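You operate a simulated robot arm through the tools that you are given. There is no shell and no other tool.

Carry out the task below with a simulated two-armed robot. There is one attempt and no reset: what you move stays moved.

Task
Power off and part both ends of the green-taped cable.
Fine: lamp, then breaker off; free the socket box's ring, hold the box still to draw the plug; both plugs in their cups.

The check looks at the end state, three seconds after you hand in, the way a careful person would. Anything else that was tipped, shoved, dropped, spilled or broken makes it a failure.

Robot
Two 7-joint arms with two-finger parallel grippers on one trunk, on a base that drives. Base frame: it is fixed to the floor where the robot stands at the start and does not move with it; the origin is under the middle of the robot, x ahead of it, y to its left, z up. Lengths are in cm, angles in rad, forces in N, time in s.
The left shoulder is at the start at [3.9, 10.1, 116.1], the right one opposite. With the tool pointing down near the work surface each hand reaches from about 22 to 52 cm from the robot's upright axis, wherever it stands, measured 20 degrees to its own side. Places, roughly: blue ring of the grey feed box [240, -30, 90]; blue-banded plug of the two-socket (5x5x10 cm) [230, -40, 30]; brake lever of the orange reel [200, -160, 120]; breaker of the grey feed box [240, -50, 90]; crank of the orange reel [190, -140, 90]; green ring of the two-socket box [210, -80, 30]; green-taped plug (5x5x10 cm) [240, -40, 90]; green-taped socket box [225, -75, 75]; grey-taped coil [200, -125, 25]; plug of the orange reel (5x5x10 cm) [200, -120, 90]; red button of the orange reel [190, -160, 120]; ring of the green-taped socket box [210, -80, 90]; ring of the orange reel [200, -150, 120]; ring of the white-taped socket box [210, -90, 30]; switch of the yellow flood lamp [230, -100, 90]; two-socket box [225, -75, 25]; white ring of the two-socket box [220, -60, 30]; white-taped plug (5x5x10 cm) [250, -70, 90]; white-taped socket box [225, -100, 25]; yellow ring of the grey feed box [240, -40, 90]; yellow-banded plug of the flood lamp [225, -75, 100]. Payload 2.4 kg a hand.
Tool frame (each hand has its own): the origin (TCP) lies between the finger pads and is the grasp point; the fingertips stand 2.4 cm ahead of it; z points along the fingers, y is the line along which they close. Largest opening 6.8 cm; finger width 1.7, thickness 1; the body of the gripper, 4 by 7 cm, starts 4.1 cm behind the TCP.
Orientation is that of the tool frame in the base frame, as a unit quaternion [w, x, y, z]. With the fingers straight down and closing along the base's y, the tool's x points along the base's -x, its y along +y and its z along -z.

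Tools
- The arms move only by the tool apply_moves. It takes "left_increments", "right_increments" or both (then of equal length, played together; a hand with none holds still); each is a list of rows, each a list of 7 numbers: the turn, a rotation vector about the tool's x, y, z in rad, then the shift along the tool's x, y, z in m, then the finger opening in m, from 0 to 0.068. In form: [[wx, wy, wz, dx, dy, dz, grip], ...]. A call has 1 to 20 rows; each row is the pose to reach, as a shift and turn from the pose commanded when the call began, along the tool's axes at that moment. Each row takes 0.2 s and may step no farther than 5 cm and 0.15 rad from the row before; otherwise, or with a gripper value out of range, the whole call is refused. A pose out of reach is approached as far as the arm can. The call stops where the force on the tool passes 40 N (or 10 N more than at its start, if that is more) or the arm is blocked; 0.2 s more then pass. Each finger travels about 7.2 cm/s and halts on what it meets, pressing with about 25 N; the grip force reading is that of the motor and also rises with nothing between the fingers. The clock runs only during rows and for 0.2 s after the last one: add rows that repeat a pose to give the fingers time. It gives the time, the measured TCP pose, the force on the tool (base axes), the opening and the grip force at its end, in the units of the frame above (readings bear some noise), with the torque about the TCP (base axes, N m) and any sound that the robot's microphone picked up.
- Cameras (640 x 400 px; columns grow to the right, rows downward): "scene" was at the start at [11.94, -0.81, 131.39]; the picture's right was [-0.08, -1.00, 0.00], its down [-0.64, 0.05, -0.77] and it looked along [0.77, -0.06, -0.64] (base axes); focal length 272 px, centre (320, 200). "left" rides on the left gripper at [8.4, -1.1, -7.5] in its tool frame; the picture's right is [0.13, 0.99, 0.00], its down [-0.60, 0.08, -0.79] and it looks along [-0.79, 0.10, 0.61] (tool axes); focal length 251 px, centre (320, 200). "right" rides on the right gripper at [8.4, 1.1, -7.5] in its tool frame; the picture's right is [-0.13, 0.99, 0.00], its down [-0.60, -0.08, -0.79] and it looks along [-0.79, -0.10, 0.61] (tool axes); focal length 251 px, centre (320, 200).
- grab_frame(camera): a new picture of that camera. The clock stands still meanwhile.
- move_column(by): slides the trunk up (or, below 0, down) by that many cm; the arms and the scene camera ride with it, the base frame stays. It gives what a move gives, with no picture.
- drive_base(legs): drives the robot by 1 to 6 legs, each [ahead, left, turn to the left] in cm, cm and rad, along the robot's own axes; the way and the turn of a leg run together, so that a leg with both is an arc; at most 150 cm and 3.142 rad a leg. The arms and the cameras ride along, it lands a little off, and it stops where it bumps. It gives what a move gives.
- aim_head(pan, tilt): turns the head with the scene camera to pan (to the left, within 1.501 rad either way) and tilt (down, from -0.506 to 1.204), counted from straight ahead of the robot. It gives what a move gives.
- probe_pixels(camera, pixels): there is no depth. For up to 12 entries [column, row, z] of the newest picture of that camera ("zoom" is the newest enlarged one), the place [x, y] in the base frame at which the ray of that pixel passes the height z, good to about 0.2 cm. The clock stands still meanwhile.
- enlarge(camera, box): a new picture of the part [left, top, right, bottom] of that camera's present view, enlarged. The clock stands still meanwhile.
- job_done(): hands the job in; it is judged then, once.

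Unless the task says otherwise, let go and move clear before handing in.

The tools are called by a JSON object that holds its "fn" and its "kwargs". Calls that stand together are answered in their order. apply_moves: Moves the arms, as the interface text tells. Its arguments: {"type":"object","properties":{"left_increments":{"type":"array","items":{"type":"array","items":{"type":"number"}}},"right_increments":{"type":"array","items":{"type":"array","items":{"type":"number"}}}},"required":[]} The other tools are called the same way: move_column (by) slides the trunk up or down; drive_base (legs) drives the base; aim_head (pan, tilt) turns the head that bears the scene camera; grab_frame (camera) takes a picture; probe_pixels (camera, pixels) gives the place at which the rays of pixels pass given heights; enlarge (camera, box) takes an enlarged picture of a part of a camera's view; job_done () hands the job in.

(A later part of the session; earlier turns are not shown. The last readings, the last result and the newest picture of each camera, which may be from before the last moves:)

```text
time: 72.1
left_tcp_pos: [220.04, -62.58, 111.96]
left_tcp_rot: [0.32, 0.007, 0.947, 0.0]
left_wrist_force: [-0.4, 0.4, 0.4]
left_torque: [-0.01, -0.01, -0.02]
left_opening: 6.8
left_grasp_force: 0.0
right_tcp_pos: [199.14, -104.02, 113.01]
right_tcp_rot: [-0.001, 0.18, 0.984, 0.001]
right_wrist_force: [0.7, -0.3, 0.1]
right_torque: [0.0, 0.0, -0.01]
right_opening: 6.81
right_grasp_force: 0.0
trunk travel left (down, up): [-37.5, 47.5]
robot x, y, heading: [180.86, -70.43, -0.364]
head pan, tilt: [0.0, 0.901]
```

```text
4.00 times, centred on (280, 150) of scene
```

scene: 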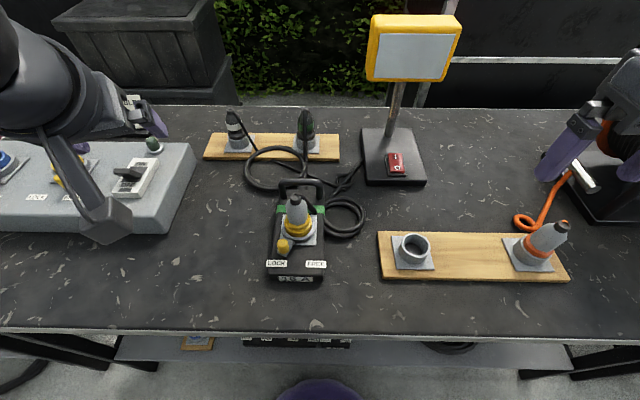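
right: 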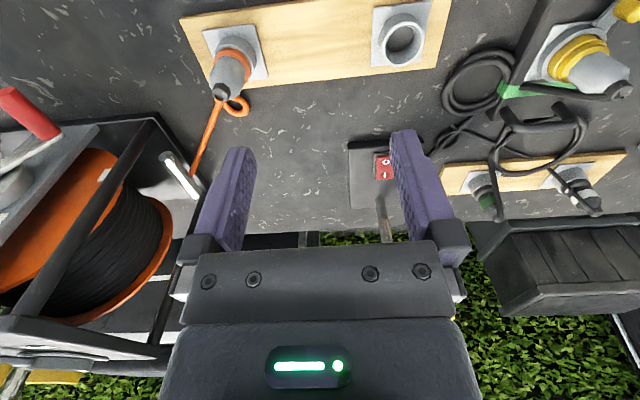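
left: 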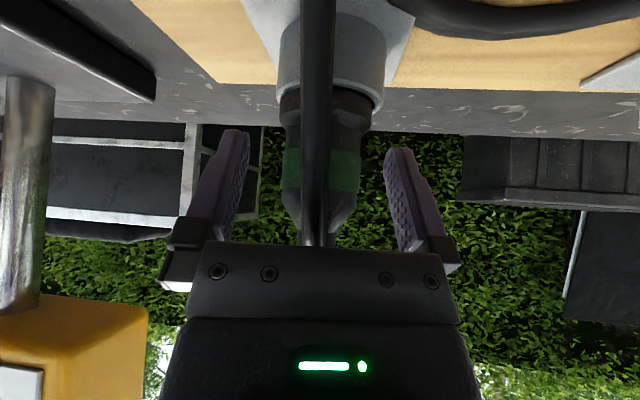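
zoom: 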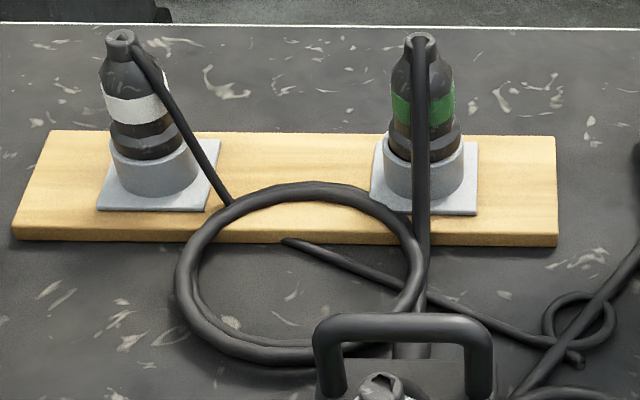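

{"fn": "enlarge", "kwargs": {"camera": "right", "box": [460, 30, 640, 200]}}

{"fn": "probe_pixels", "kwargs": {"camera": "scene", "pixels": [[300.9, 182.7, 91], [300.9, 182.7, 93], [300.9, 182.7, 95], [278.4, 187, 93], [323, 187, 93], [269, 279.6, 85], [323.7, 281.8, 85], [297, 196.5, 97], [297, 196.5, 99]]}}

```text
2.35 times, centred on (550, 115) of right
```

zoom: 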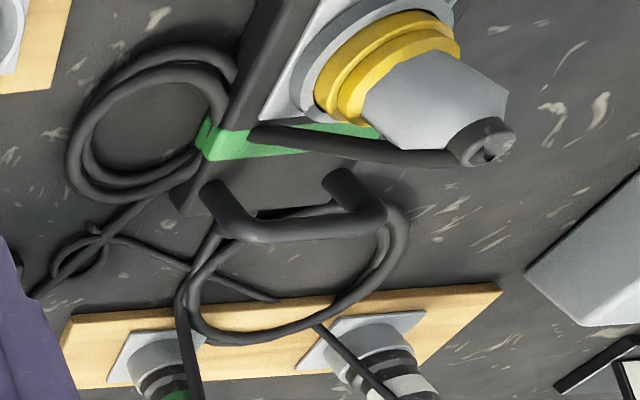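

```text
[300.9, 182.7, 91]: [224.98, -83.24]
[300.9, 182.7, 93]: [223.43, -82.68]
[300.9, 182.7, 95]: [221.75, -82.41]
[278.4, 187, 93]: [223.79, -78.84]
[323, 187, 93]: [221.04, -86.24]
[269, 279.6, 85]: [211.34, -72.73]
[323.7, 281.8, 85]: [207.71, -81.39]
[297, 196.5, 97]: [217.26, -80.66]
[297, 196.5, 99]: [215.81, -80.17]
```

{"fn": "probe_pixels", "kwargs": {"camera": "right", "pixels": [[542.4, 126.9, 91], [542.4, 126.9, 93], [542.4, 126.9, 95], [621, 90.4, 95], [621, 90.4, 97], [621, 90.4, 99], [507.5, 120, 91], [575, 117, 91]]}}

```text
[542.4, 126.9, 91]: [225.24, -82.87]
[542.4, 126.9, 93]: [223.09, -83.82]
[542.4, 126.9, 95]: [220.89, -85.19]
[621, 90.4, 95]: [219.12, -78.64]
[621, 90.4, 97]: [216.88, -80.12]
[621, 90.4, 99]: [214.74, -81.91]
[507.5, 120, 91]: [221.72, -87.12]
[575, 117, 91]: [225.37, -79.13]
```

The lamp plug axis is near (217.1,-80.3), the handle bar centre near (224.0,-83.0, ~92). I'll first yaw the right hand 1.6 rad so its fingers close front-to-back, to straddle the handle bar.

{"fn": "apply_moves", "kwargs": {"right_increments": [[0, 0, -0.145, 0, 0, 0, 0.068], [0, 0, -0.29, 0, 0, 0, 0.068], [0, 0, -0.435, 0, 0, 0, 0.068], [0, 0, -0.58, 0, 0, 0, 0.068], [0, 0, -0.725, 0, 0, 0, 0.068], [0, 0, -0.87, 0, 0, 0, 0.068], [0, 0, -1.015, 0, 0, 0, 0.068], [0, 0, -1.16, 0, 0, 0, 0.068], [0, 0, -1.305, 0, 0, 0, 0.068], [0, 0, -1.45, 0, 0, 0, 0.068], [0, 0, -1.6, 0, 0, 0, 0.068]]}}

{"fn": "grab_frame", "kwargs": {"camera": "right"}}

{"fn": "grab_frame", "kwargs": {"camera": "scene"}}

```text
time: 74.5
left_tcp_pos: [220.01, -62.42, 111.96]
left_tcp_rot: [0.32, 0.007, 0.947, 0.0]
left_wrist_force: [0.2, -0.1, -0.2]
left_torque: [0.01, 0.0, -0.01]
left_opening: 6.81
left_grasp_force: 0.0
right_tcp_pos: [194.56, -90.3, 111.23]
right_tcp_rot: [-0.001, -0.58, 0.814, 0.0]
right_wrist_force: [0.7, -0.2, -0.4]
right_torque: [-0.01, 0.0, 0.0]
right_opening: 6.78
right_grasp_force: 0.1
right hand out of reach, approached as far as the arm can: row 5, 6, 7, 8, 9, 10, 11
trunk travel left (down, up): [-37.5, 47.5]
robot x, y, heading: [180.77, -70.7, -0.362]
head pan, tilt: [0.0, 0.901]
```

```text
taken
```

right: 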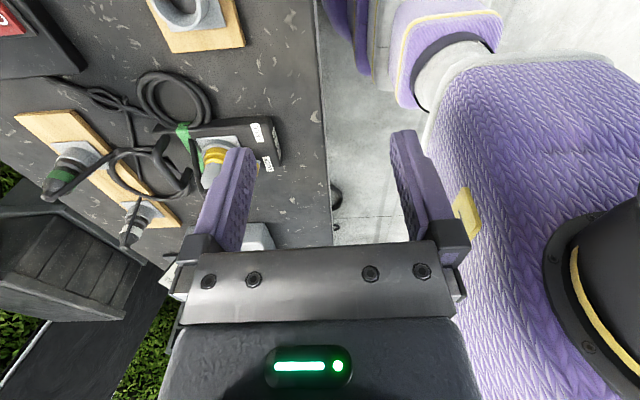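

```text
taken
```

scene: 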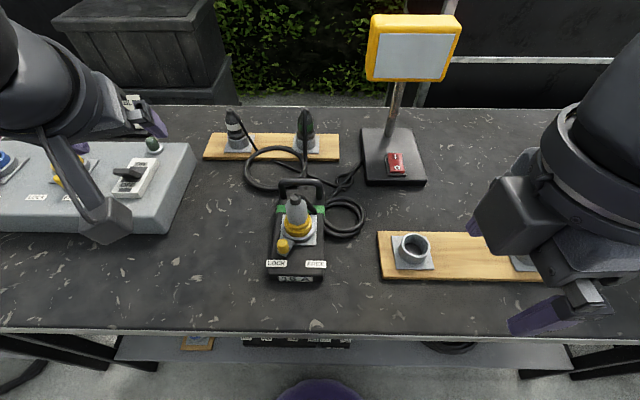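

The right hand reached the yaw only by being pulled in close to my body (194.6,-90.3,111.2); that wrist pose isn't available far to the right. I'll check where the reel stands before sliding right so the handle lies across my front for the right arm.

{"fn": "probe_pixels", "kwargs": {"camera": "scene", "pixels": [[565, 190, 85], [570, 218, 85], [600, 224, 85], [636, 205, 85], [562, 226, 98], [380, 282, 85], [569, 280, 85]]}}

{"fn": "aim_head", "kwargs": {"pan": -0.6, "tilt": 0.7}}

{"fn": "grab_frame", "kwargs": {"camera": "scene"}}

```text
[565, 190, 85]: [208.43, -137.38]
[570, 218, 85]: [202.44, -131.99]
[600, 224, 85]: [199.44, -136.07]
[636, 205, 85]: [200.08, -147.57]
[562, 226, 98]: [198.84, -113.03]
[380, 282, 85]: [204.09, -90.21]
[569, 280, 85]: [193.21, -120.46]
```

```text
time: 75.5
left_tcp_pos: [220.02, -62.5, 111.99]
left_tcp_rot: [0.319, 0.007, 0.948, 0.001]
left_wrist_force: [0.4, 0.2, 0.5]
left_torque: [0.0, -0.02, -0.01]
left_opening: 6.76
left_grasp_force: 0.1
right_tcp_pos: [194.67, -90.37, 111.34]
right_tcp_rot: [0.0, -0.58, 0.814, 0.0]
right_wrist_force: [0.1, 0.7, 1.2]
right_torque: [0.0, -0.01, 0.0]
right_opening: 6.77
right_grasp_force: 0.1
trunk travel left (down, up): [-37.5, 47.5]
robot x, y, heading: [181.16, -70.6, -0.363]
head pan, tilt: [-0.6, 0.7]
```

```text
taken
```

scene: 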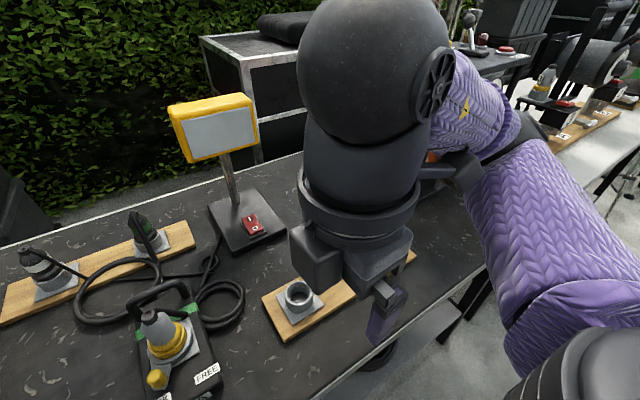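

The right elbow swings out toward the reel in this pose, so I'll unwind the yaw and bring the hand back to a neutral forward pose first.

{"fn": "apply_moves", "kwargs": {"right_increments": [[0, 0, 0.145, 0.008, -0.01, 0, 0.068], [0, 0, 0.29, 0.016, -0.02, 0, 0.068], [0, 0, 0.435, 0.024, -0.03, 0, 0.068], [0, 0, 0.58, 0.03, -0.04, 0, 0.068], [0, 0, 0.725, 0.036, -0.05, 0, 0.068], [0, 0, 0.87, 0.042, -0.06, 0, 0.068], [0, 0, 1.015, 0.048, -0.07, 0, 0.068], [0, 0, 1.16, 0.052, -0.08, 0, 0.068], [0, 0, 1.305, 0.056, -0.09, 0, 0.068], [0, 0, 1.45, 0.058, -0.1, 0, 0.068], [0, 0, 1.6, 0.06, -0.11, 0, 0.068]]}}

{"fn": "aim_head", "kwargs": {"pan": -0.3, "tilt": 0.85}}

{"fn": "grab_frame", "kwargs": {"camera": "scene"}}

```text
time: 77.9
left_tcp_pos: [220.09, -62.35, 112.02]
left_tcp_rot: [0.32, 0.006, 0.947, 0.002]
left_wrist_force: [0.1, 0.7, -0.1]
left_torque: [0.01, -0.02, -0.02]
left_opening: 6.78
left_grasp_force: 0.1
right_tcp_pos: [202.71, -98.63, 111.68]
right_tcp_rot: [0.0, 0.18, 0.984, 0.0]
right_wrist_force: [-0.7, 0.0, 0.2]
right_torque: [0.0, -0.01, -0.01]
right_opening: 6.79
right_grasp_force: 0.1
trunk travel left (down, up): [-37.5, 47.5]
robot x, y, heading: [181.2, -70.51, -0.36]
head pan, tilt: [-0.6, 0.7]
```

```text
time: 78.7
left_tcp_pos: [219.99, -62.39, 111.96]
left_tcp_rot: [0.32, 0.006, 0.947, 0.002]
left_wrist_force: [0.1, 0.3, -0.6]
left_torque: [0.03, -0.01, 0.01]
left_opening: 6.81
left_grasp_force: 0.0
right_tcp_pos: [202.63, -98.56, 111.69]
right_tcp_rot: [0.0, 0.179, 0.984, 0.0]
right_wrist_force: [0.6, -0.2, 0.7]
right_torque: [0.01, -0.01, -0.01]
right_opening: 6.79
right_grasp_force: 0.0
trunk travel left (down, up): [-37.5, 47.5]
robot x, y, heading: [180.88, -70.57, -0.363]
head pan, tilt: [-0.3, 0.85]
```

```text
taken
```

scene: 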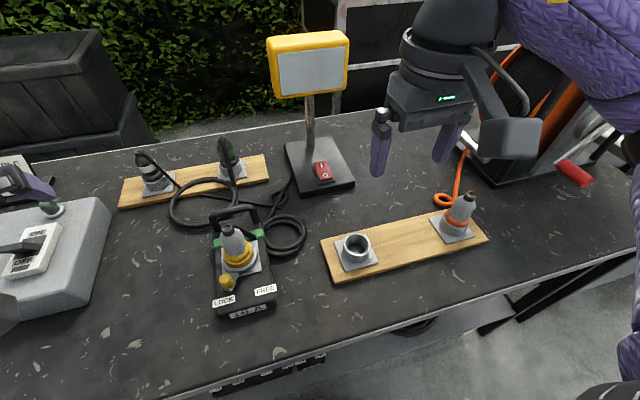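

Neutral again. Holding the handle with the left hand instead keeps both elbows away from the reel, so I'll tuck the right hand slightly and slide 20 cm left.

{"fn": "apply_moves", "kwargs": {"right_increments": [[0, 0, 0, 0.01, -0.03, 0, 0.068], [0, 0, 0, 0.02, -0.06, 0, 0.068]]}}

{"fn": "drive_base", "kwargs": {"legs": [[0, 20, -0.012]]}}

{"fn": "aim_head", "kwargs": {"pan": -0.2, "tilt": 0.85}}

{"fn": "grab_frame", "kwargs": {"camera": "scene"}}

```text
time: 79.3
left_tcp_pos: [219.99, -62.52, 112.02]
left_tcp_rot: [0.32, 0.006, 0.947, 0.0]
left_wrist_force: [0.1, -0.3, 0.1]
left_torque: [0.0, -0.02, 0.0]
left_opening: 6.79
left_grasp_force: 0.1
right_tcp_pos: [198.82, -103.56, 111.5]
right_tcp_rot: [0.0, 0.179, 0.984, 0.0]
right_wrist_force: [-0.4, -0.2, -0.6]
right_torque: [-0.01, 0.0, -0.03]
right_opening: 6.82
right_grasp_force: 0.0
trunk travel left (down, up): [-37.5, 47.5]
robot x, y, heading: [180.65, -70.44, -0.36]
head pan, tilt: [-0.3, 0.85]
```

```text
time: 80.9
left_tcp_pos: [227.41, -43.97, 111.94]
left_tcp_rot: [0.32, 0.012, 0.947, -0.001]
left_wrist_force: [-0.7, -0.5, -0.3]
left_torque: [-0.02, -0.03, -0.01]
left_opening: 6.78
left_grasp_force: 0.1
right_tcp_pos: [205.79, -84.97, 111.47]
right_tcp_rot: [0.0, 0.185, 0.983, 0.0]
right_wrist_force: [0.8, 0.1, 0.9]
right_torque: [0.0, 0.01, 0.01]
right_opening: 6.8
right_grasp_force: 0.0
trunk travel left (down, up): [-37.5, 47.5]
robot x, y, heading: [187.95, -51.49, -0.373]
head pan, tilt: [-0.3, 0.85]
```

```text
time: 81.6
left_tcp_pos: [227.45, -44.11, 112.06]
left_tcp_rot: [0.319, 0.011, 0.948, -0.001]
left_wrist_force: [-0.1, -0.2, 0.8]
left_torque: [-0.04, 0.02, -0.01]
left_opening: 6.84
left_grasp_force: 0.2
right_tcp_pos: [205.77, -84.99, 111.48]
right_tcp_rot: [-0.001, 0.185, 0.983, 0.0]
right_wrist_force: [0.3, 0.6, 0.1]
right_torque: [0.0, -0.01, -0.02]
right_opening: 6.78
right_grasp_force: 0.1
trunk travel left (down, up): [-37.5, 47.5]
robot x, y, heading: [188.1, -51.28, -0.371]
head pan, tilt: [-0.201, 0.85]
```

```text
taken
```

scene: 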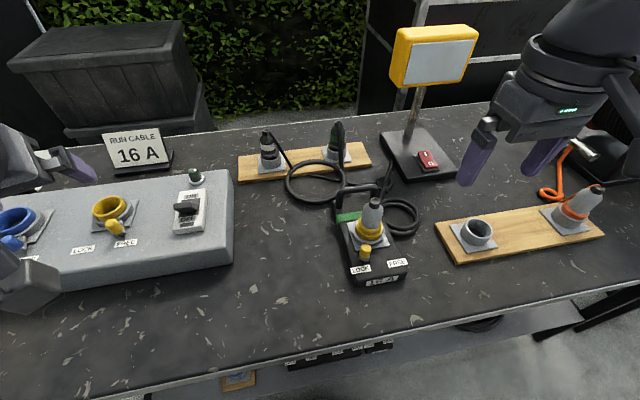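

Robot axis is now at l≈21. I'll swing the left hand rightwards over the box area at z≈112 while yawing it, in two stages, checking reach.

{"fn": "apply_moves", "kwargs": {"left_increments": [[0.0818, 0, 0.1076, 0, -0.0229, 0, 0.068], [0.1636, 0, 0.2152, 0, -0.0458, 0, 0.068], [0.2454, 0, 0.3228, 0, -0.0687, 0, 0.068], [0.3272, 0, 0.4304, 0, -0.0916, 0, 0.068], [0.409, 0, 0.538, 0, -0.1145, 0, 0.068], [0.4908, 0, 0.6456, 0, -0.1374, 0, 0.068], [0.5726, 0, 0.7532, 0, -0.1603, 0, 0.068]]}}

{"fn": "grab_frame", "kwargs": {"camera": "scene"}}

```text
time: 83.2
left_tcp_pos: [227.06, -59.97, 111.7]
left_tcp_rot: [0.283, 0.442, 0.838, -0.146]
left_wrist_force: [0.1, 0.5, -0.7]
left_torque: [-0.01, 0.03, -0.02]
left_opening: 6.79
left_grasp_force: 0.1
right_tcp_pos: [205.73, -85.02, 111.45]
right_tcp_rot: [0.0, 0.185, 0.983, -0.001]
right_wrist_force: [-0.5, 0.0, -0.7]
right_torque: [0.01, 0.01, 0.01]
right_opening: 6.77
right_grasp_force: 0.0
trunk travel left (down, up): [-37.5, 47.5]
robot x, y, heading: [188.27, -51.73, -0.373]
head pan, tilt: [-0.201, 0.85]
```

```text
taken
```

scene: 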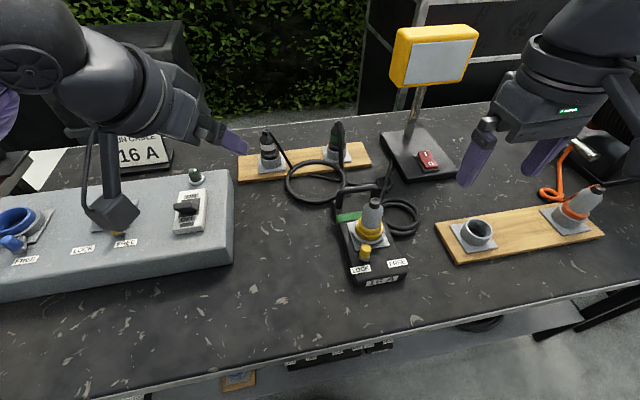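

First half reached without trouble. Continuing the yaw and the move to above-left of the handle.

{"fn": "apply_moves", "kwargs": {"left_increments": [[0.0818, 0, 0.1077, -0.0142, -0.0143, 0.0108, 0.068], [0.1637, 0, 0.2154, -0.0284, -0.0286, 0.0216, 0.068], [0.2455, 0, 0.3231, -0.0426, -0.0429, 0.0324, 0.068], [0.3274, 0, 0.4308, -0.0568, -0.0571, 0.0432, 0.068], [0.4092, 0, 0.5385, -0.071, -0.0714, 0.054, 0.068], [0.4911, 0, 0.6462, -0.0852, -0.0857, 0.0648, 0.068], [0.573, 0, 0.754, -0.0995, -0.1, 0.0756, 0.068]]}}

{"fn": "grab_frame", "kwargs": {"camera": "scene"}}

{"fn": "grab_frame", "kwargs": {"camera": "left"}}

```text
time: 84.8
left_tcp_pos: [215.52, -67.41, 112.21]
left_tcp_rot: [0.205, 0.732, 0.6, -0.25]
left_wrist_force: [0.2, 0.2, 0.3]
left_torque: [0.0, -0.02, 0.01]
left_opening: 6.82
left_grasp_force: 0.0
left hand out of reach, approached as far as the arm can: row 4, 5, 6, 7
right_tcp_pos: [205.73, -84.98, 111.46]
right_tcp_rot: [0.0, 0.184, 0.983, 0.0]
right_wrist_force: [-0.2, -0.2, 1.0]
right_torque: [-0.01, 0.01, 0.03]
right_opening: 6.81
right_grasp_force: 0.0
trunk travel left (down, up): [-37.5, 47.5]
robot x, y, heading: [188.15, -51.84, -0.372]
head pan, tilt: [-0.201, 0.85]
```

```text
taken
```

scene: 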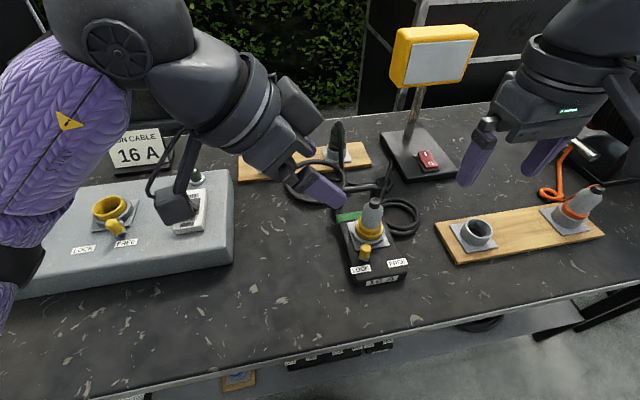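

```text
taken
```

left: 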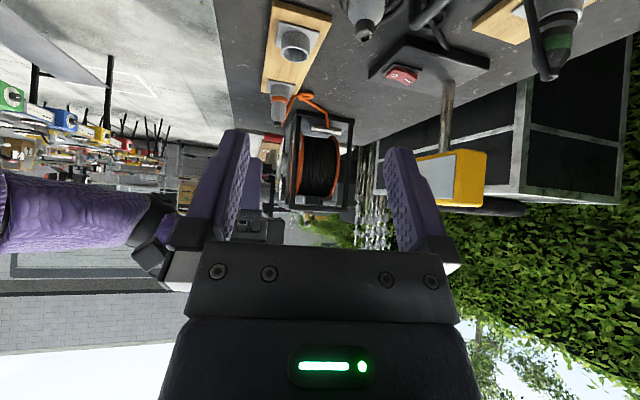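

The wrist can't point fully right with the body square (reach lost beyond about -1.0 rad relative). Turning my body right 0.5 rad makes that grip angle natural, so I'll do that here.

{"fn": "drive_base", "kwargs": {"legs": [[0, 0, -0.5]]}}

{"fn": "aim_head", "kwargs": {"pan": 0.2, "tilt": 0.9}}

{"fn": "grab_frame", "kwargs": {"camera": "scene"}}

```text
time: 86.6
left_tcp_pos: [204.36, -78.64, 112.14]
left_tcp_rot: [0.137, 0.858, 0.398, -0.293]
left_wrist_force: [-0.2, -0.3, 0.0]
left_torque: [0.0, 0.01, 0.0]
left_opening: 6.8
left_grasp_force: 0.2
right_tcp_pos: [187.44, -89.33, 111.38]
right_tcp_rot: [0.0, 0.425, 0.905, 0.0]
right_wrist_force: [0.7, -0.4, -0.2]
right_torque: [0.01, 0.01, 0.01]
right_opening: 6.79
right_grasp_force: 0.1
trunk travel left (down, up): [-37.5, 47.5]
robot x, y, heading: [188.23, -51.77, -0.875]
head pan, tilt: [-0.201, 0.85]
```

```text
time: 87.5
left_tcp_pos: [204.38, -78.65, 112.16]
left_tcp_rot: [0.137, 0.858, 0.399, -0.292]
left_wrist_force: [-0.5, -0.6, -0.1]
left_torque: [0.01, 0.0, 0.03]
left_opening: 6.82
left_grasp_force: 0.1
right_tcp_pos: [187.55, -89.23, 111.48]
right_tcp_rot: [0.0, 0.424, 0.906, 0.001]
right_wrist_force: [-0.1, -0.1, -0.3]
right_torque: [0.0, 0.0, -0.01]
right_opening: 6.82
right_grasp_force: 0.1
trunk travel left (down, up): [-37.5, 47.5]
robot x, y, heading: [188.47, -51.38, -0.874]
head pan, tilt: [0.201, 0.901]
```

```text
taken
```

scene: 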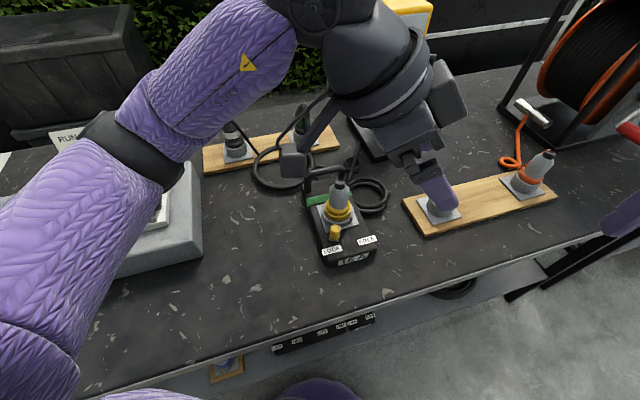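

Body turned to heading -0.874; the left hand now needs only a small yaw back and a move to above-left of the handle. Moving there at height.

{"fn": "apply_moves", "kwargs": {"left_increments": [[-0.037, 0, -0.048, 0.0197, 0.0262, -0.0151, 0.068], [-0.073, 0, -0.095, 0.0393, 0.0523, -0.0302, 0.068], [-0.11, 0, -0.143, 0.059, 0.0785, -0.0453, 0.068], [-0.147, 0, -0.191, 0.0787, 0.1047, -0.0605, 0.068], [-0.183, 0, -0.238, 0.0983, 0.1308, -0.0756, 0.068], [-0.22, 0, -0.286, 0.118, 0.157, -0.0907, 0.068], [-0.22, 0, -0.286, 0.118, 0.157, -0.0907, 0.068]]}}

{"fn": "grab_frame", "kwargs": {"camera": "scene"}}

{"fn": "grab_frame", "kwargs": {"camera": "left"}}

```text
time: 89.1
left_tcp_pos: [216.11, -72.18, 110.53]
left_tcp_rot: [0.165, 0.774, 0.544, -0.279]
left_wrist_force: [0.4, 0.0, -0.3]
left_torque: [0.02, 0.04, 0.0]
left_opening: 6.81
left_grasp_force: 0.0
left hand out of reach, approached as far as the arm can: row 1, 2, 3, 4, 5, 6, 7
right_tcp_pos: [187.47, -89.21, 111.49]
right_tcp_rot: [0.0, 0.424, 0.906, 0.0]
right_wrist_force: [0.1, 0.4, 0.5]
right_torque: [-0.01, -0.02, -0.02]
right_opening: 6.82
right_grasp_force: 0.1
trunk travel left (down, up): [-37.5, 47.5]
robot x, y, heading: [188.17, -51.62, -0.878]
head pan, tilt: [0.201, 0.901]
```

```text
taken
```

scene: 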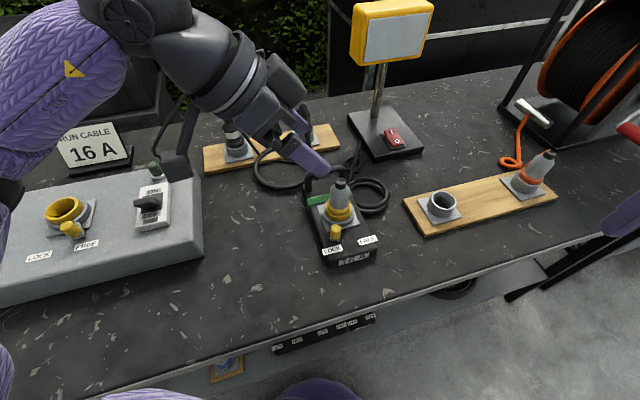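

```text
taken
```

left: 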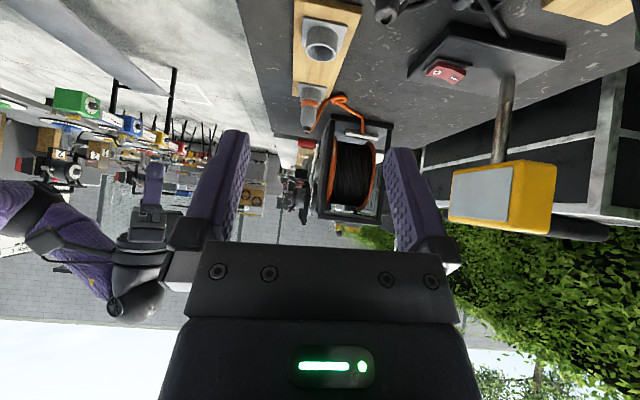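

The left wrist still won't take that angle. I'll change the plan: the right hand will come from the right to hold and draw the lamp plug, while the left hand turns the ring peg and then grips it to keep the box still. Unwinding the left hand first.

{"fn": "apply_moves", "kwargs": {"left_increments": [[-0.079, 0, -0.102, 0, 0, 0, 0.068], [-0.158, 0, -0.203, 0, 0, 0, 0.068], [-0.237, 0, -0.305, 0, 0, 0, 0.068], [-0.315, 0, -0.406, 0, 0, 0, 0.068], [-0.394, 0, -0.508, 0, 0, 0, 0.068], [-0.473, 0, -0.609, 0, 0, 0, 0.068], [-0.552, 0, -0.711, 0, 0, 0, 0.068]]}}

{"fn": "drive_base", "kwargs": {"legs": [[0, 0, 0.5], [-5, -17, 0]]}}

{"fn": "aim_head", "kwargs": {"pan": 0.0, "tilt": 0.85}}

{"fn": "grab_frame", "kwargs": {"camera": "scene"}}

```text
time: 90.7
left_tcp_pos: [216.23, -72.32, 110.58]
left_tcp_rot: [0.259, 0.465, 0.831, -0.162]
left_wrist_force: [0.2, -0.1, -0.2]
left_torque: [0.03, -0.01, 0.0]
left_opening: 6.79
left_grasp_force: 0.0
right_tcp_pos: [187.45, -89.15, 111.46]
right_tcp_rot: [0.0, 0.425, 0.905, -0.001]
right_wrist_force: [0.1, 0.2, -0.9]
right_torque: [-0.02, 0.01, -0.02]
right_opening: 6.8
right_grasp_force: 0.1
trunk travel left (down, up): [-37.5, 47.5]
robot x, y, heading: [188.05, -51.59, -0.876]
head pan, tilt: [0.201, 0.901]
```

```text
time: 93.7
left_tcp_pos: [211.56, -71.13, 110.54]
left_tcp_rot: [0.291, 0.25, 0.919, -0.094]
left_wrist_force: [0.0, 0.4, 0.1]
left_torque: [-0.03, 0.0, 0.0]
left_opening: 6.8
left_grasp_force: 0.1
right_tcp_pos: [194.1, -99.61, 111.52]
right_tcp_rot: [0.0, 0.191, 0.982, 0.0]
right_wrist_force: [0.2, -0.7, 0.0]
right_torque: [0.05, 0.03, 0.0]
right_opening: 6.83
right_grasp_force: 0.1
trunk travel left (down, up): [-37.5, 47.5]
robot x, y, heading: [177.11, -65.87, -0.385]
head pan, tilt: [0.201, 0.901]
```

```text
time: 94.4
left_tcp_pos: [211.53, -70.89, 110.46]
left_tcp_rot: [0.291, 0.25, 0.919, -0.095]
left_wrist_force: [-0.9, -0.6, -0.5]
left_torque: [0.07, 0.01, 0.01]
left_opening: 6.79
left_grasp_force: 0.1
right_tcp_pos: [194.29, -99.57, 111.47]
right_tcp_rot: [0.0, 0.19, 0.982, 0.0]
right_wrist_force: [0.0, 0.7, 1.1]
right_torque: [0.01, 0.03, -0.03]
right_opening: 6.82
right_grasp_force: 0.0
trunk travel left (down, up): [-37.5, 47.5]
robot x, y, heading: [177.03, -66.12, -0.382]
head pan, tilt: [0.0, 0.85]
```

```text
taken
```

scene: 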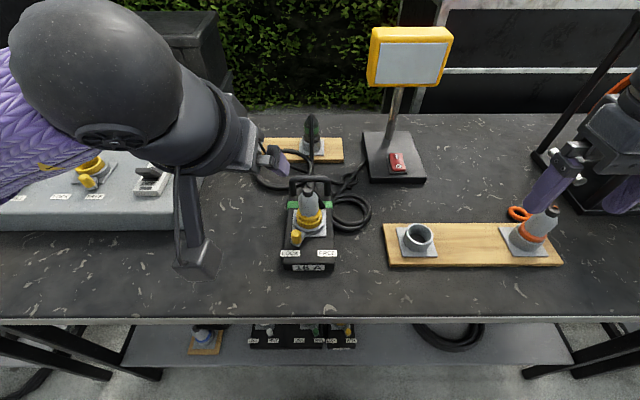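

Square again at axis f≈189, l≈3.6, with the box straight ahead at (305,225). Taking the left view and zooms to measure peg, ring and plug.

{"fn": "grab_frame", "kwargs": {"camera": "left"}}

{"fn": "enlarge", "kwargs": {"camera": "scene", "box": [262, 170, 358, 280]}}

{"fn": "grab_frame", "kwargs": {"camera": "right"}}

```text
taken
```

left: 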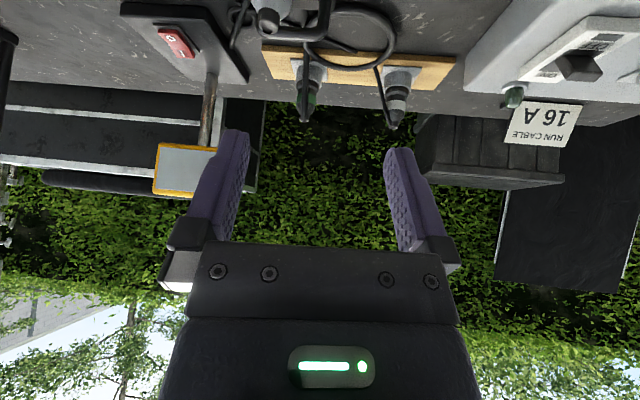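

```text
3.64 times, centred on (310, 225) of scene
```

zoom: 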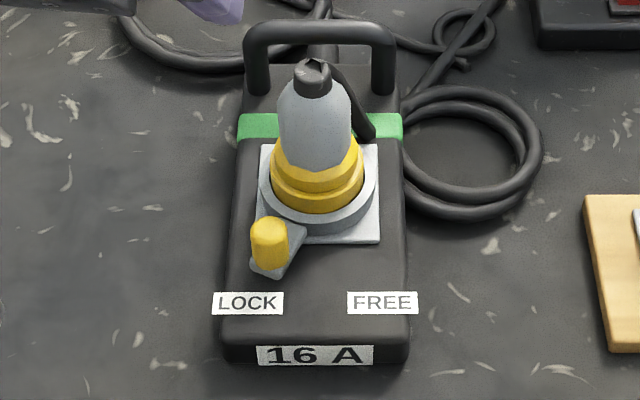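

```text
taken
```

right: 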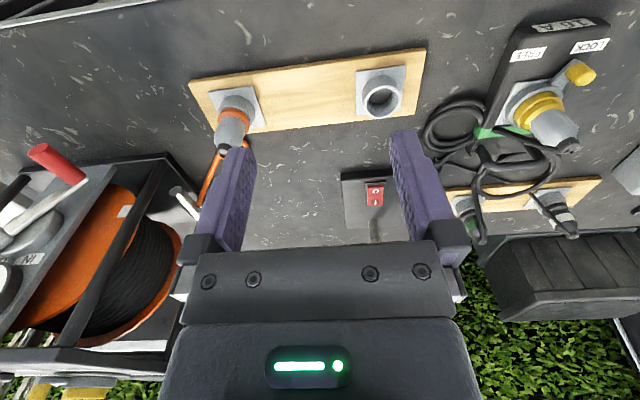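

{"fn": "enlarge", "kwargs": {"camera": "right", "box": [470, 10, 630, 170]}}

{"fn": "probe_pixels", "kwargs": {"camera": "scene", "pixels": [[290.2, 253.3, 87], [290.2, 253.3, 89], [327.3, 253.3, 87], [327.3, 253.3, 89], [295.7, 233.8, 91], [295.7, 233.8, 93], [308.35, 188.7, 96], [308.35, 188.7, 98], [310, 179.6, 91], [310, 179.6, 93], [309.5, 220.9, 91], [309.5, 220.9, 92]]}}

```text
2.50 times, centred on (550, 90) of right
```

zoom: 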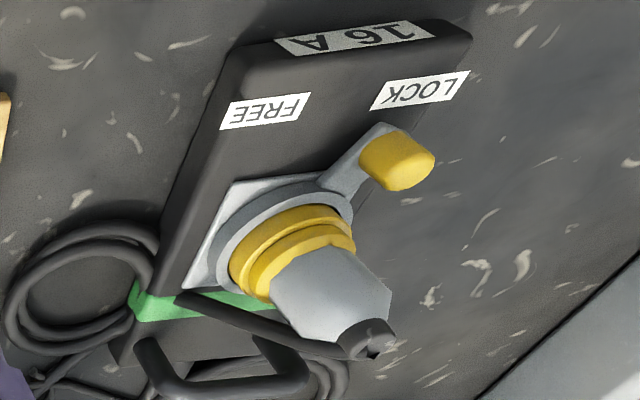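

```text
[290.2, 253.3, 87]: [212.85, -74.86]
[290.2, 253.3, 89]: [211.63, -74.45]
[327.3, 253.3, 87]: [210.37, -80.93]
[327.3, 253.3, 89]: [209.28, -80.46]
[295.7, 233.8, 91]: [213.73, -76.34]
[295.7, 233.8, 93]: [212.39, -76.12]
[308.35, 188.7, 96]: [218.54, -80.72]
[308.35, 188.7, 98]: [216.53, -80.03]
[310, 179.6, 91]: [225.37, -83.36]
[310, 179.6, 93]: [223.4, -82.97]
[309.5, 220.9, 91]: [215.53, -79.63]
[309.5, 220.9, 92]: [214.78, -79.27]
```

{"fn": "probe_pixels", "kwargs": {"camera": "right", "pixels": [[590, 46, 87], [590, 46, 89], [528, 54, 87], [528, 54, 89], [586, 80, 91], [586, 80, 93], [570, 146, 96], [570, 146, 98], [516, 163, 91], [516, 163, 93], [571, 75, 88], [571, 75, 90]]}}

```text
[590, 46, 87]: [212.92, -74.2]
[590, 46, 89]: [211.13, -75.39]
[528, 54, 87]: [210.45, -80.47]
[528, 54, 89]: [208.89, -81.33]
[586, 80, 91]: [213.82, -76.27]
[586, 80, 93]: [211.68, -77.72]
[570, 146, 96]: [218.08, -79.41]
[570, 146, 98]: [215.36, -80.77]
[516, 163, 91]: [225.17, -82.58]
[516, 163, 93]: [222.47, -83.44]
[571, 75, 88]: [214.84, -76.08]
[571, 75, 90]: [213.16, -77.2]
```

Box top is z≈87.75, ring axis ≈(216.7,-80.05), peg ≈(213.8,-76.3) up to z≈91.5, plug top z≈97.5. Moving the right hand over with a yaw of 0.86 and 0.5 tilt, while the left hand steps aside.

{"fn": "apply_moves", "kwargs": {"right_increments": [[-0.0306, -0.067, -0.12, -0.0157, 0.0337, 0, 0.068], [-0.0611, -0.134, -0.24, -0.0313, 0.0674, 0, 0.068], [-0.0917, -0.201, -0.36, -0.047, 0.1011, 0, 0.068], [-0.1223, -0.268, -0.479, -0.0627, 0.1349, 0, 0.068], [-0.1529, -0.335, -0.599, -0.0784, 0.1686, 0, 0.068], [-0.1834, -0.402, -0.719, -0.094, 0.2023, 0, 0.068], [-0.214, -0.469, -0.839, -0.1097, 0.236, 0, 0.068], [-0.214, -0.469, -0.839, -0.1097, 0.236, 0, 0.068]], "left_increments": [[0, 0, 0, 0, 0.02, 0, 0.068], [0, 0, 0, 0, 0.04, 0, 0.068], [0, 0, 0, 0, 0.06, 0, 0.068], [0, 0, 0, 0, 0.06, 0, 0.068], [0, 0, 0, 0, 0.06, 0, 0.068], [0, 0, 0, 0, 0.06, 0, 0.068], [0, 0, 0, 0, 0.06, 0, 0.068], [0, 0, 0, 0, 0.06, 0, 0.068]]}}

{"fn": "grab_frame", "kwargs": {"camera": "scene"}}

{"fn": "grab_frame", "kwargs": {"camera": "right"}}

```text
time: 96.2
left_tcp_pos: [214.61, -66.09, 110.23]
left_tcp_rot: [0.291, 0.249, 0.919, -0.095]
left_wrist_force: [-0.4, -0.2, 0.0]
left_torque: [0.0, 0.0, 0.02]
left_opening: 6.79
left_grasp_force: 0.0
right_tcp_pos: [213.37, -81.62, 111.39]
right_tcp_rot: [0.241, -0.228, 0.942, 0.058]
right_wrist_force: [-0.7, 0.0, -0.5]
right_torque: [0.02, 0.01, 0.0]
right_opening: 6.8
right_grasp_force: 0.1
trunk travel left (down, up): [-37.5, 47.5]
robot x, y, heading: [176.7, -65.95, -0.383]
head pan, tilt: [0.0, 0.85]
```

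```text
taken
```

scene: 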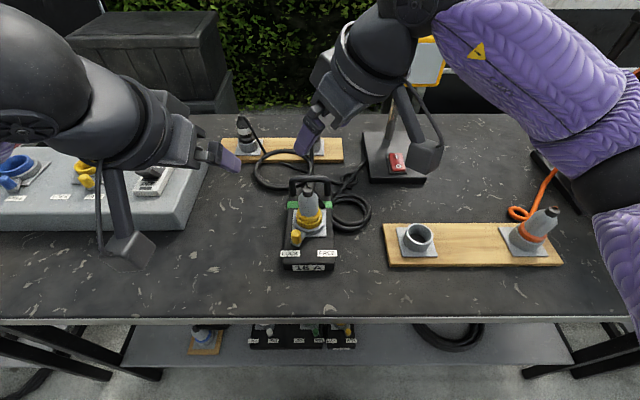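

```text
taken
```

right: 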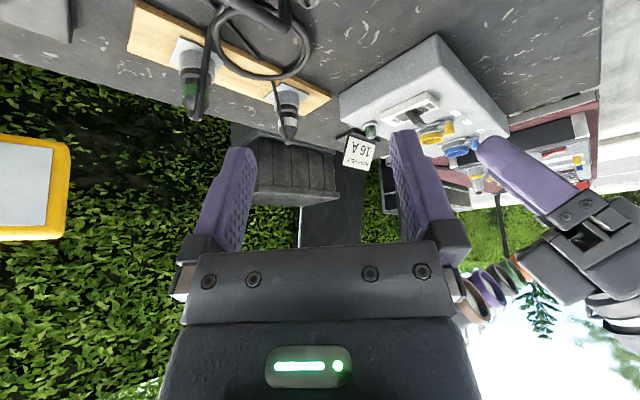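

Right hand is posed over the plug at z=111 with heading 0.47, tilt 0.5. Descending to the pre-grasp and part way in, then checking.

{"fn": "apply_moves", "kwargs": {"right_increments": [[0, 0, 0, 0.0235, 0, 0.043, 0.068], [0, 0, 0, 0.0469, 0, 0.086, 0.068], [0, 0, 0, 0.0469, 0, 0.106, 0.068], [0, 0, 0, 0.0469, 0, 0.116, 0.068]]}}

{"fn": "grab_frame", "kwargs": {"camera": "right"}}

{"fn": "enlarge", "kwargs": {"camera": "scene", "box": [250, 120, 450, 290]}}

{"fn": "grab_frame", "kwargs": {"camera": "left"}}

```text
time: 97.2
left_tcp_pos: [214.61, -65.92, 110.3]
left_tcp_rot: [0.291, 0.249, 0.919, -0.094]
left_wrist_force: [-0.2, -0.3, 0.7]
left_torque: [0.02, 0.02, 0.02]
left_opening: 6.79
left_grasp_force: 0.1
right_tcp_pos: [214.56, -81.0, 99.01]
right_tcp_rot: [0.241, -0.228, 0.942, 0.058]
right_wrist_force: [-0.7, -0.9, -0.4]
right_torque: [0.0, 0.01, -0.02]
right_opening: 6.81
right_grasp_force: 0.1
trunk travel left (down, up): [-37.5, 47.5]
robot x, y, heading: [176.87, -66.38, -0.383]
head pan, tilt: [0.0, 0.85]
```

```text
taken
```

right: 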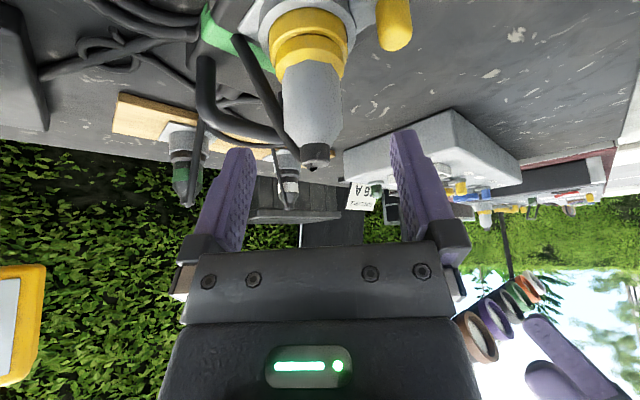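

```text
2.35 times, centred on (350, 205) of scene
```

zoom: 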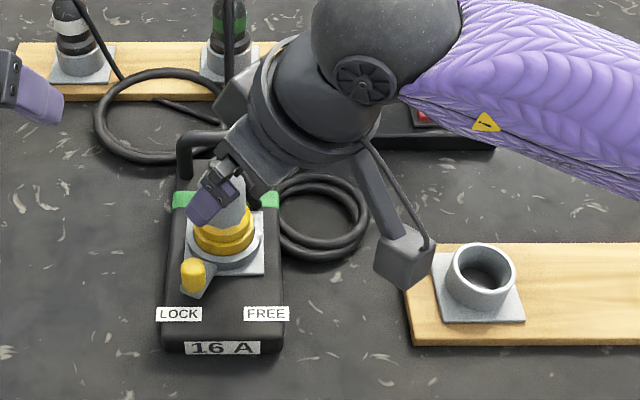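

```text
taken
```

left: 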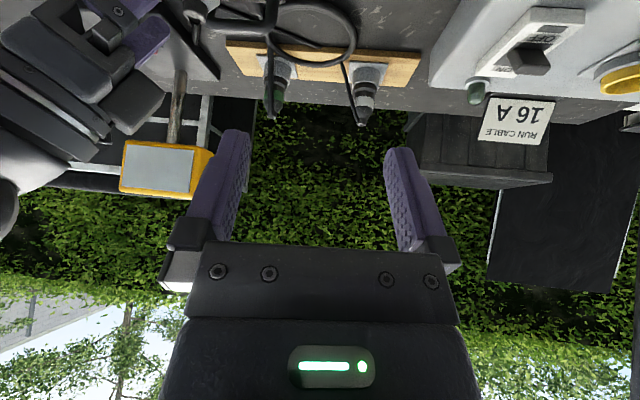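

The plug (315,100) is centred between the right fingers. Advancing 4.8 cm along the fingers to the grip point.

{"fn": "apply_moves", "kwargs": {"right_increments": [[0, 0, 0, 0, 0, 0.015, 0.068], [0, 0, 0, 0, 0, 0.03, 0.068], [0, 0, 0, 0, 0, 0.04, 0.068], [0, 0, 0, 0, 0, 0.048, 0.068]]}}

{"fn": "grab_frame", "kwargs": {"camera": "right"}}

{"fn": "enlarge", "kwargs": {"camera": "scene", "box": [250, 150, 410, 290]}}

```text
time: 98.2
left_tcp_pos: [214.55, -65.93, 110.28]
left_tcp_rot: [0.291, 0.25, 0.919, -0.096]
left_wrist_force: [-0.2, 0.2, 0.1]
left_torque: [-0.01, -0.04, -0.02]
left_opening: 6.79
left_grasp_force: 0.1
right_tcp_pos: [216.68, -80.08, 94.87]
right_tcp_rot: [0.241, -0.228, 0.942, 0.058]
right_wrist_force: [0.8, 0.1, -0.7]
right_torque: [0.02, 0.0, -0.01]
right_opening: 6.8
right_grasp_force: 0.1
trunk travel left (down, up): [-37.5, 47.5]
robot x, y, heading: [177.2, -66.03, -0.381]
head pan, tilt: [0.0, 0.85]
```

```text
taken
```

right: 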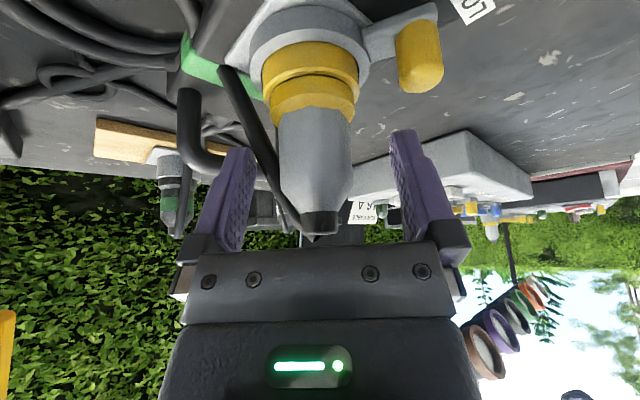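

```text
2.86 times, centred on (330, 220) of scene
```

zoom: 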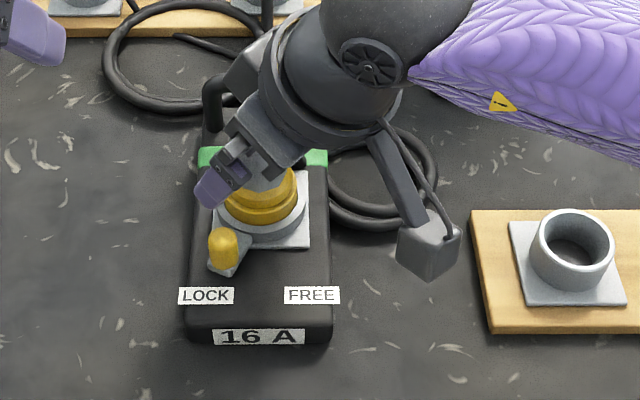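

Fingers are around the grey body of the lamp plug. Closing the right gripper to hold it (and thus the box).

{"fn": "apply_moves", "kwargs": {"right_increments": [[0, 0, 0, 0, 0, 0, 0.05], [0, 0, 0, 0, 0, 0, 0.042], [0, 0, 0, 0, 0, 0, 0.036], [0, 0, 0, 0, 0, 0, 0.028], [0, 0, 0, 0, 0, 0, 0.02], [0, 0, 0, 0, 0, 0, 0.01], [0, 0, 0, 0, 0, 0, 0.01]]}}

{"fn": "grab_frame", "kwargs": {"camera": "right"}}

{"fn": "enlarge", "kwargs": {"camera": "scene", "box": [250, 150, 410, 290]}}

```text
time: 99.8
left_tcp_pos: [214.64, -66.03, 110.27]
left_tcp_rot: [0.29, 0.25, 0.919, -0.095]
left_wrist_force: [0.6, -0.1, -0.3]
left_torque: [-0.03, -0.03, -0.01]
left_opening: 6.81
left_grasp_force: 0.2
right_tcp_pos: [216.64, -80.11, 94.94]
right_tcp_rot: [0.242, -0.227, 0.942, 0.058]
right_wrist_force: [1.8, -2.2, 0.7]
right_torque: [-0.02, -0.12, -0.05]
right_opening: 3.25
right_grasp_force: 24.2
trunk travel left (down, up): [-37.5, 47.5]
robot x, y, heading: [177.24, -65.81, -0.385]
head pan, tilt: [0.0, 0.85]
```

```text
taken
```

right: 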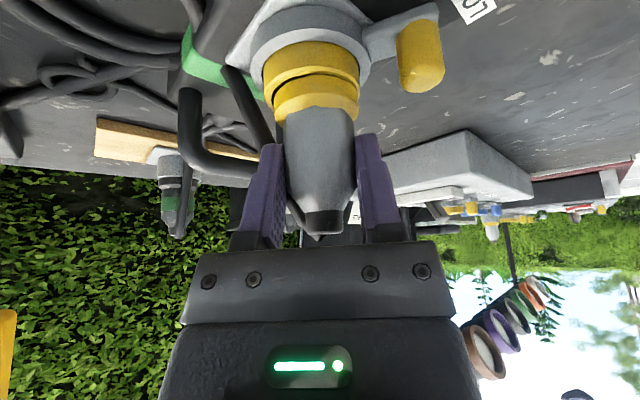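

```text
2.86 times, centred on (330, 220) of scene
```

zoom: 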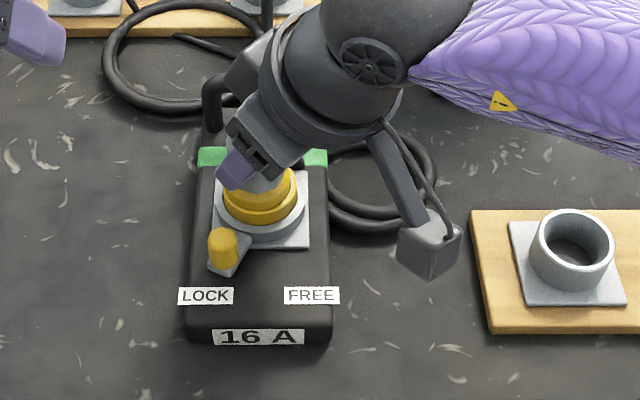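

Held at 3.25 cm and the box hasn't moved. Now the left hand, closed, comes down left of the peg (first to z≈97).

{"fn": "apply_moves", "kwargs": {"left_increments": [[0, 0, 0, 0.0147, -0.0113, 0.0304, 0.04], [0, 0, 0, 0.0294, -0.0227, 0.0608, 0.02], [0, 0, 0, 0.0441, -0.034, 0.0911, 0], [0, 0, 0, 0.0588, -0.0453, 0.1215, 0], [0, 0, 0, 0.0588, -0.0453, 0.1215, 0]]}}

{"fn": "grab_frame", "kwargs": {"camera": "left"}}

{"fn": "grab_frame", "kwargs": {"camera": "scene"}}

```text
time: 101.0
left_tcp_pos: [214.2, -71.37, 97.27]
left_tcp_rot: [0.291, 0.25, 0.918, -0.096]
left_wrist_force: [-0.7, 0.0, 0.2]
left_torque: [-0.02, 0.01, -0.04]
left_opening: 0.0
left_grasp_force: 24.0
right_tcp_pos: [216.7, -80.07, 94.85]
right_tcp_rot: [0.241, -0.226, 0.942, 0.057]
right_wrist_force: [2.2, -2.1, 2.9]
right_torque: [-0.09, -0.11, -0.06]
right_opening: 3.27
right_grasp_force: 24.9
trunk travel left (down, up): [-37.5, 47.5]
robot x, y, heading: [177.22, -66.02, -0.387]
head pan, tilt: [0.0, 0.85]
```

```text
taken
```

left: 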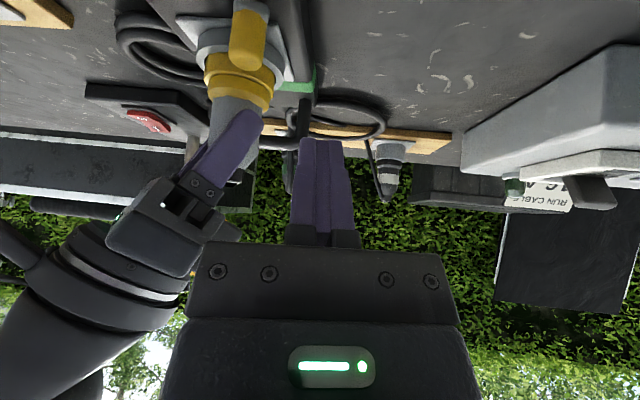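

```text
taken
```

scene: 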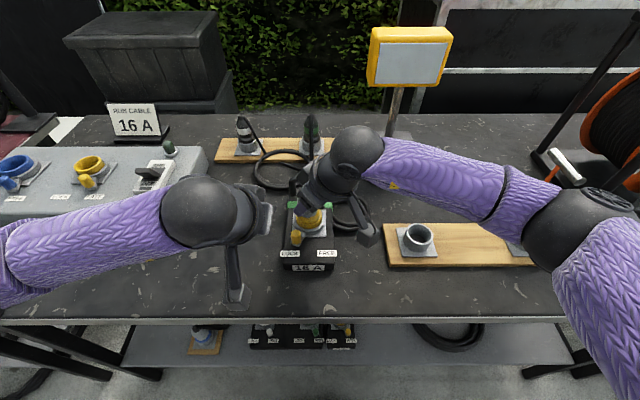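

{"fn": "probe_pixels", "kwargs": {"camera": "left", "pixels": [[247, 66, 91.5], [230, 60, 91.5], [264, 60, 91.5], [320, 142, 95.3]]}}

```text
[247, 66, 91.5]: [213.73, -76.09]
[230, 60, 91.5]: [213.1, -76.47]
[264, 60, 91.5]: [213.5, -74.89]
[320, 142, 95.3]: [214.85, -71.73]
```

Peg sits at l≈7.7; the left fingertips are at l≈12, clear of the right hand. Lowering beside the peg, then sweeping it right along its arc to FREE.

{"fn": "apply_moves", "kwargs": {"left_increments": [[0, 0, 0, 0.011, -0.006, 0.015, 0], [0, 0, 0, 0.022, -0.012, 0.031, 0], [0, 0, 0, 0.032, -0.0163, 0.0453, 0], [0, 0, 0, 0.0311, -0.0263, 0.0459, 0], [0, 0, 0, 0.0313, -0.0325, 0.0457, 0], [0, 0, 0, 0.0315, -0.0387, 0.0456, 0], [0, 0, 0, 0.031, -0.0446, 0.046, 0], [0, 0, 0, 0.0303, -0.0506, 0.0465, 0], [0, 0, 0, 0.0286, -0.0562, 0.0477, 0], [0, 0, 0, 0.0268, -0.0619, 0.049, 0], [0, 0, 0, 0.0248, -0.0665, 0.0505, 0], [0, 0, 0, 0.0227, -0.0711, 0.0519, 0]]}}

{"fn": "grab_frame", "kwargs": {"camera": "left"}}

{"fn": "enlarge", "kwargs": {"camera": "scene", "box": [230, 150, 390, 290]}}

{"fn": "grab_frame", "kwargs": {"camera": "right"}}

```text
time: 103.6
left_tcp_pos: [211.28, -77.94, 91.84]
left_tcp_rot: [0.29, 0.249, 0.92, -0.093]
left_wrist_force: [-18.6, 30.4, -4.3]
left_torque: [-1.16, -0.99, 0.06]
left_opening: 0.02
left_grasp_force: 24.1
right_tcp_pos: [216.73, -80.34, 95.05]
right_tcp_rot: [0.242, -0.225, 0.942, 0.056]
right_wrist_force: [16.0, -26.6, 5.1]
right_torque: [0.57, 0.81, 0.81]
right_opening: 3.25
right_grasp_force: 24.9
trunk travel left (down, up): [-37.5, 47.5]
robot x, y, heading: [177.03, -65.95, -0.386]
head pan, tilt: [0.0, 0.85]
```

```text
taken
```

left: 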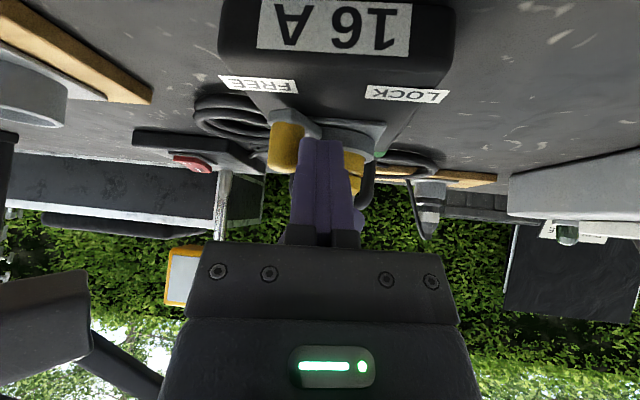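

```text
2.86 times, centred on (310, 220) of scene
```

zoom: 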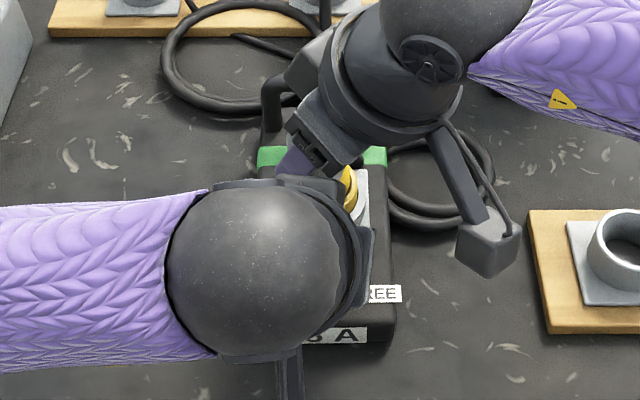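

```text
taken
```

right: 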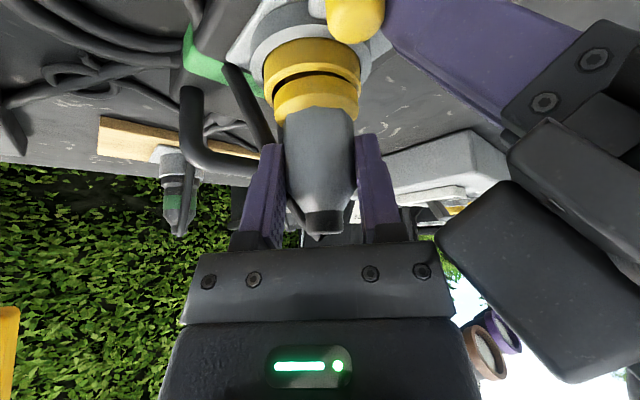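

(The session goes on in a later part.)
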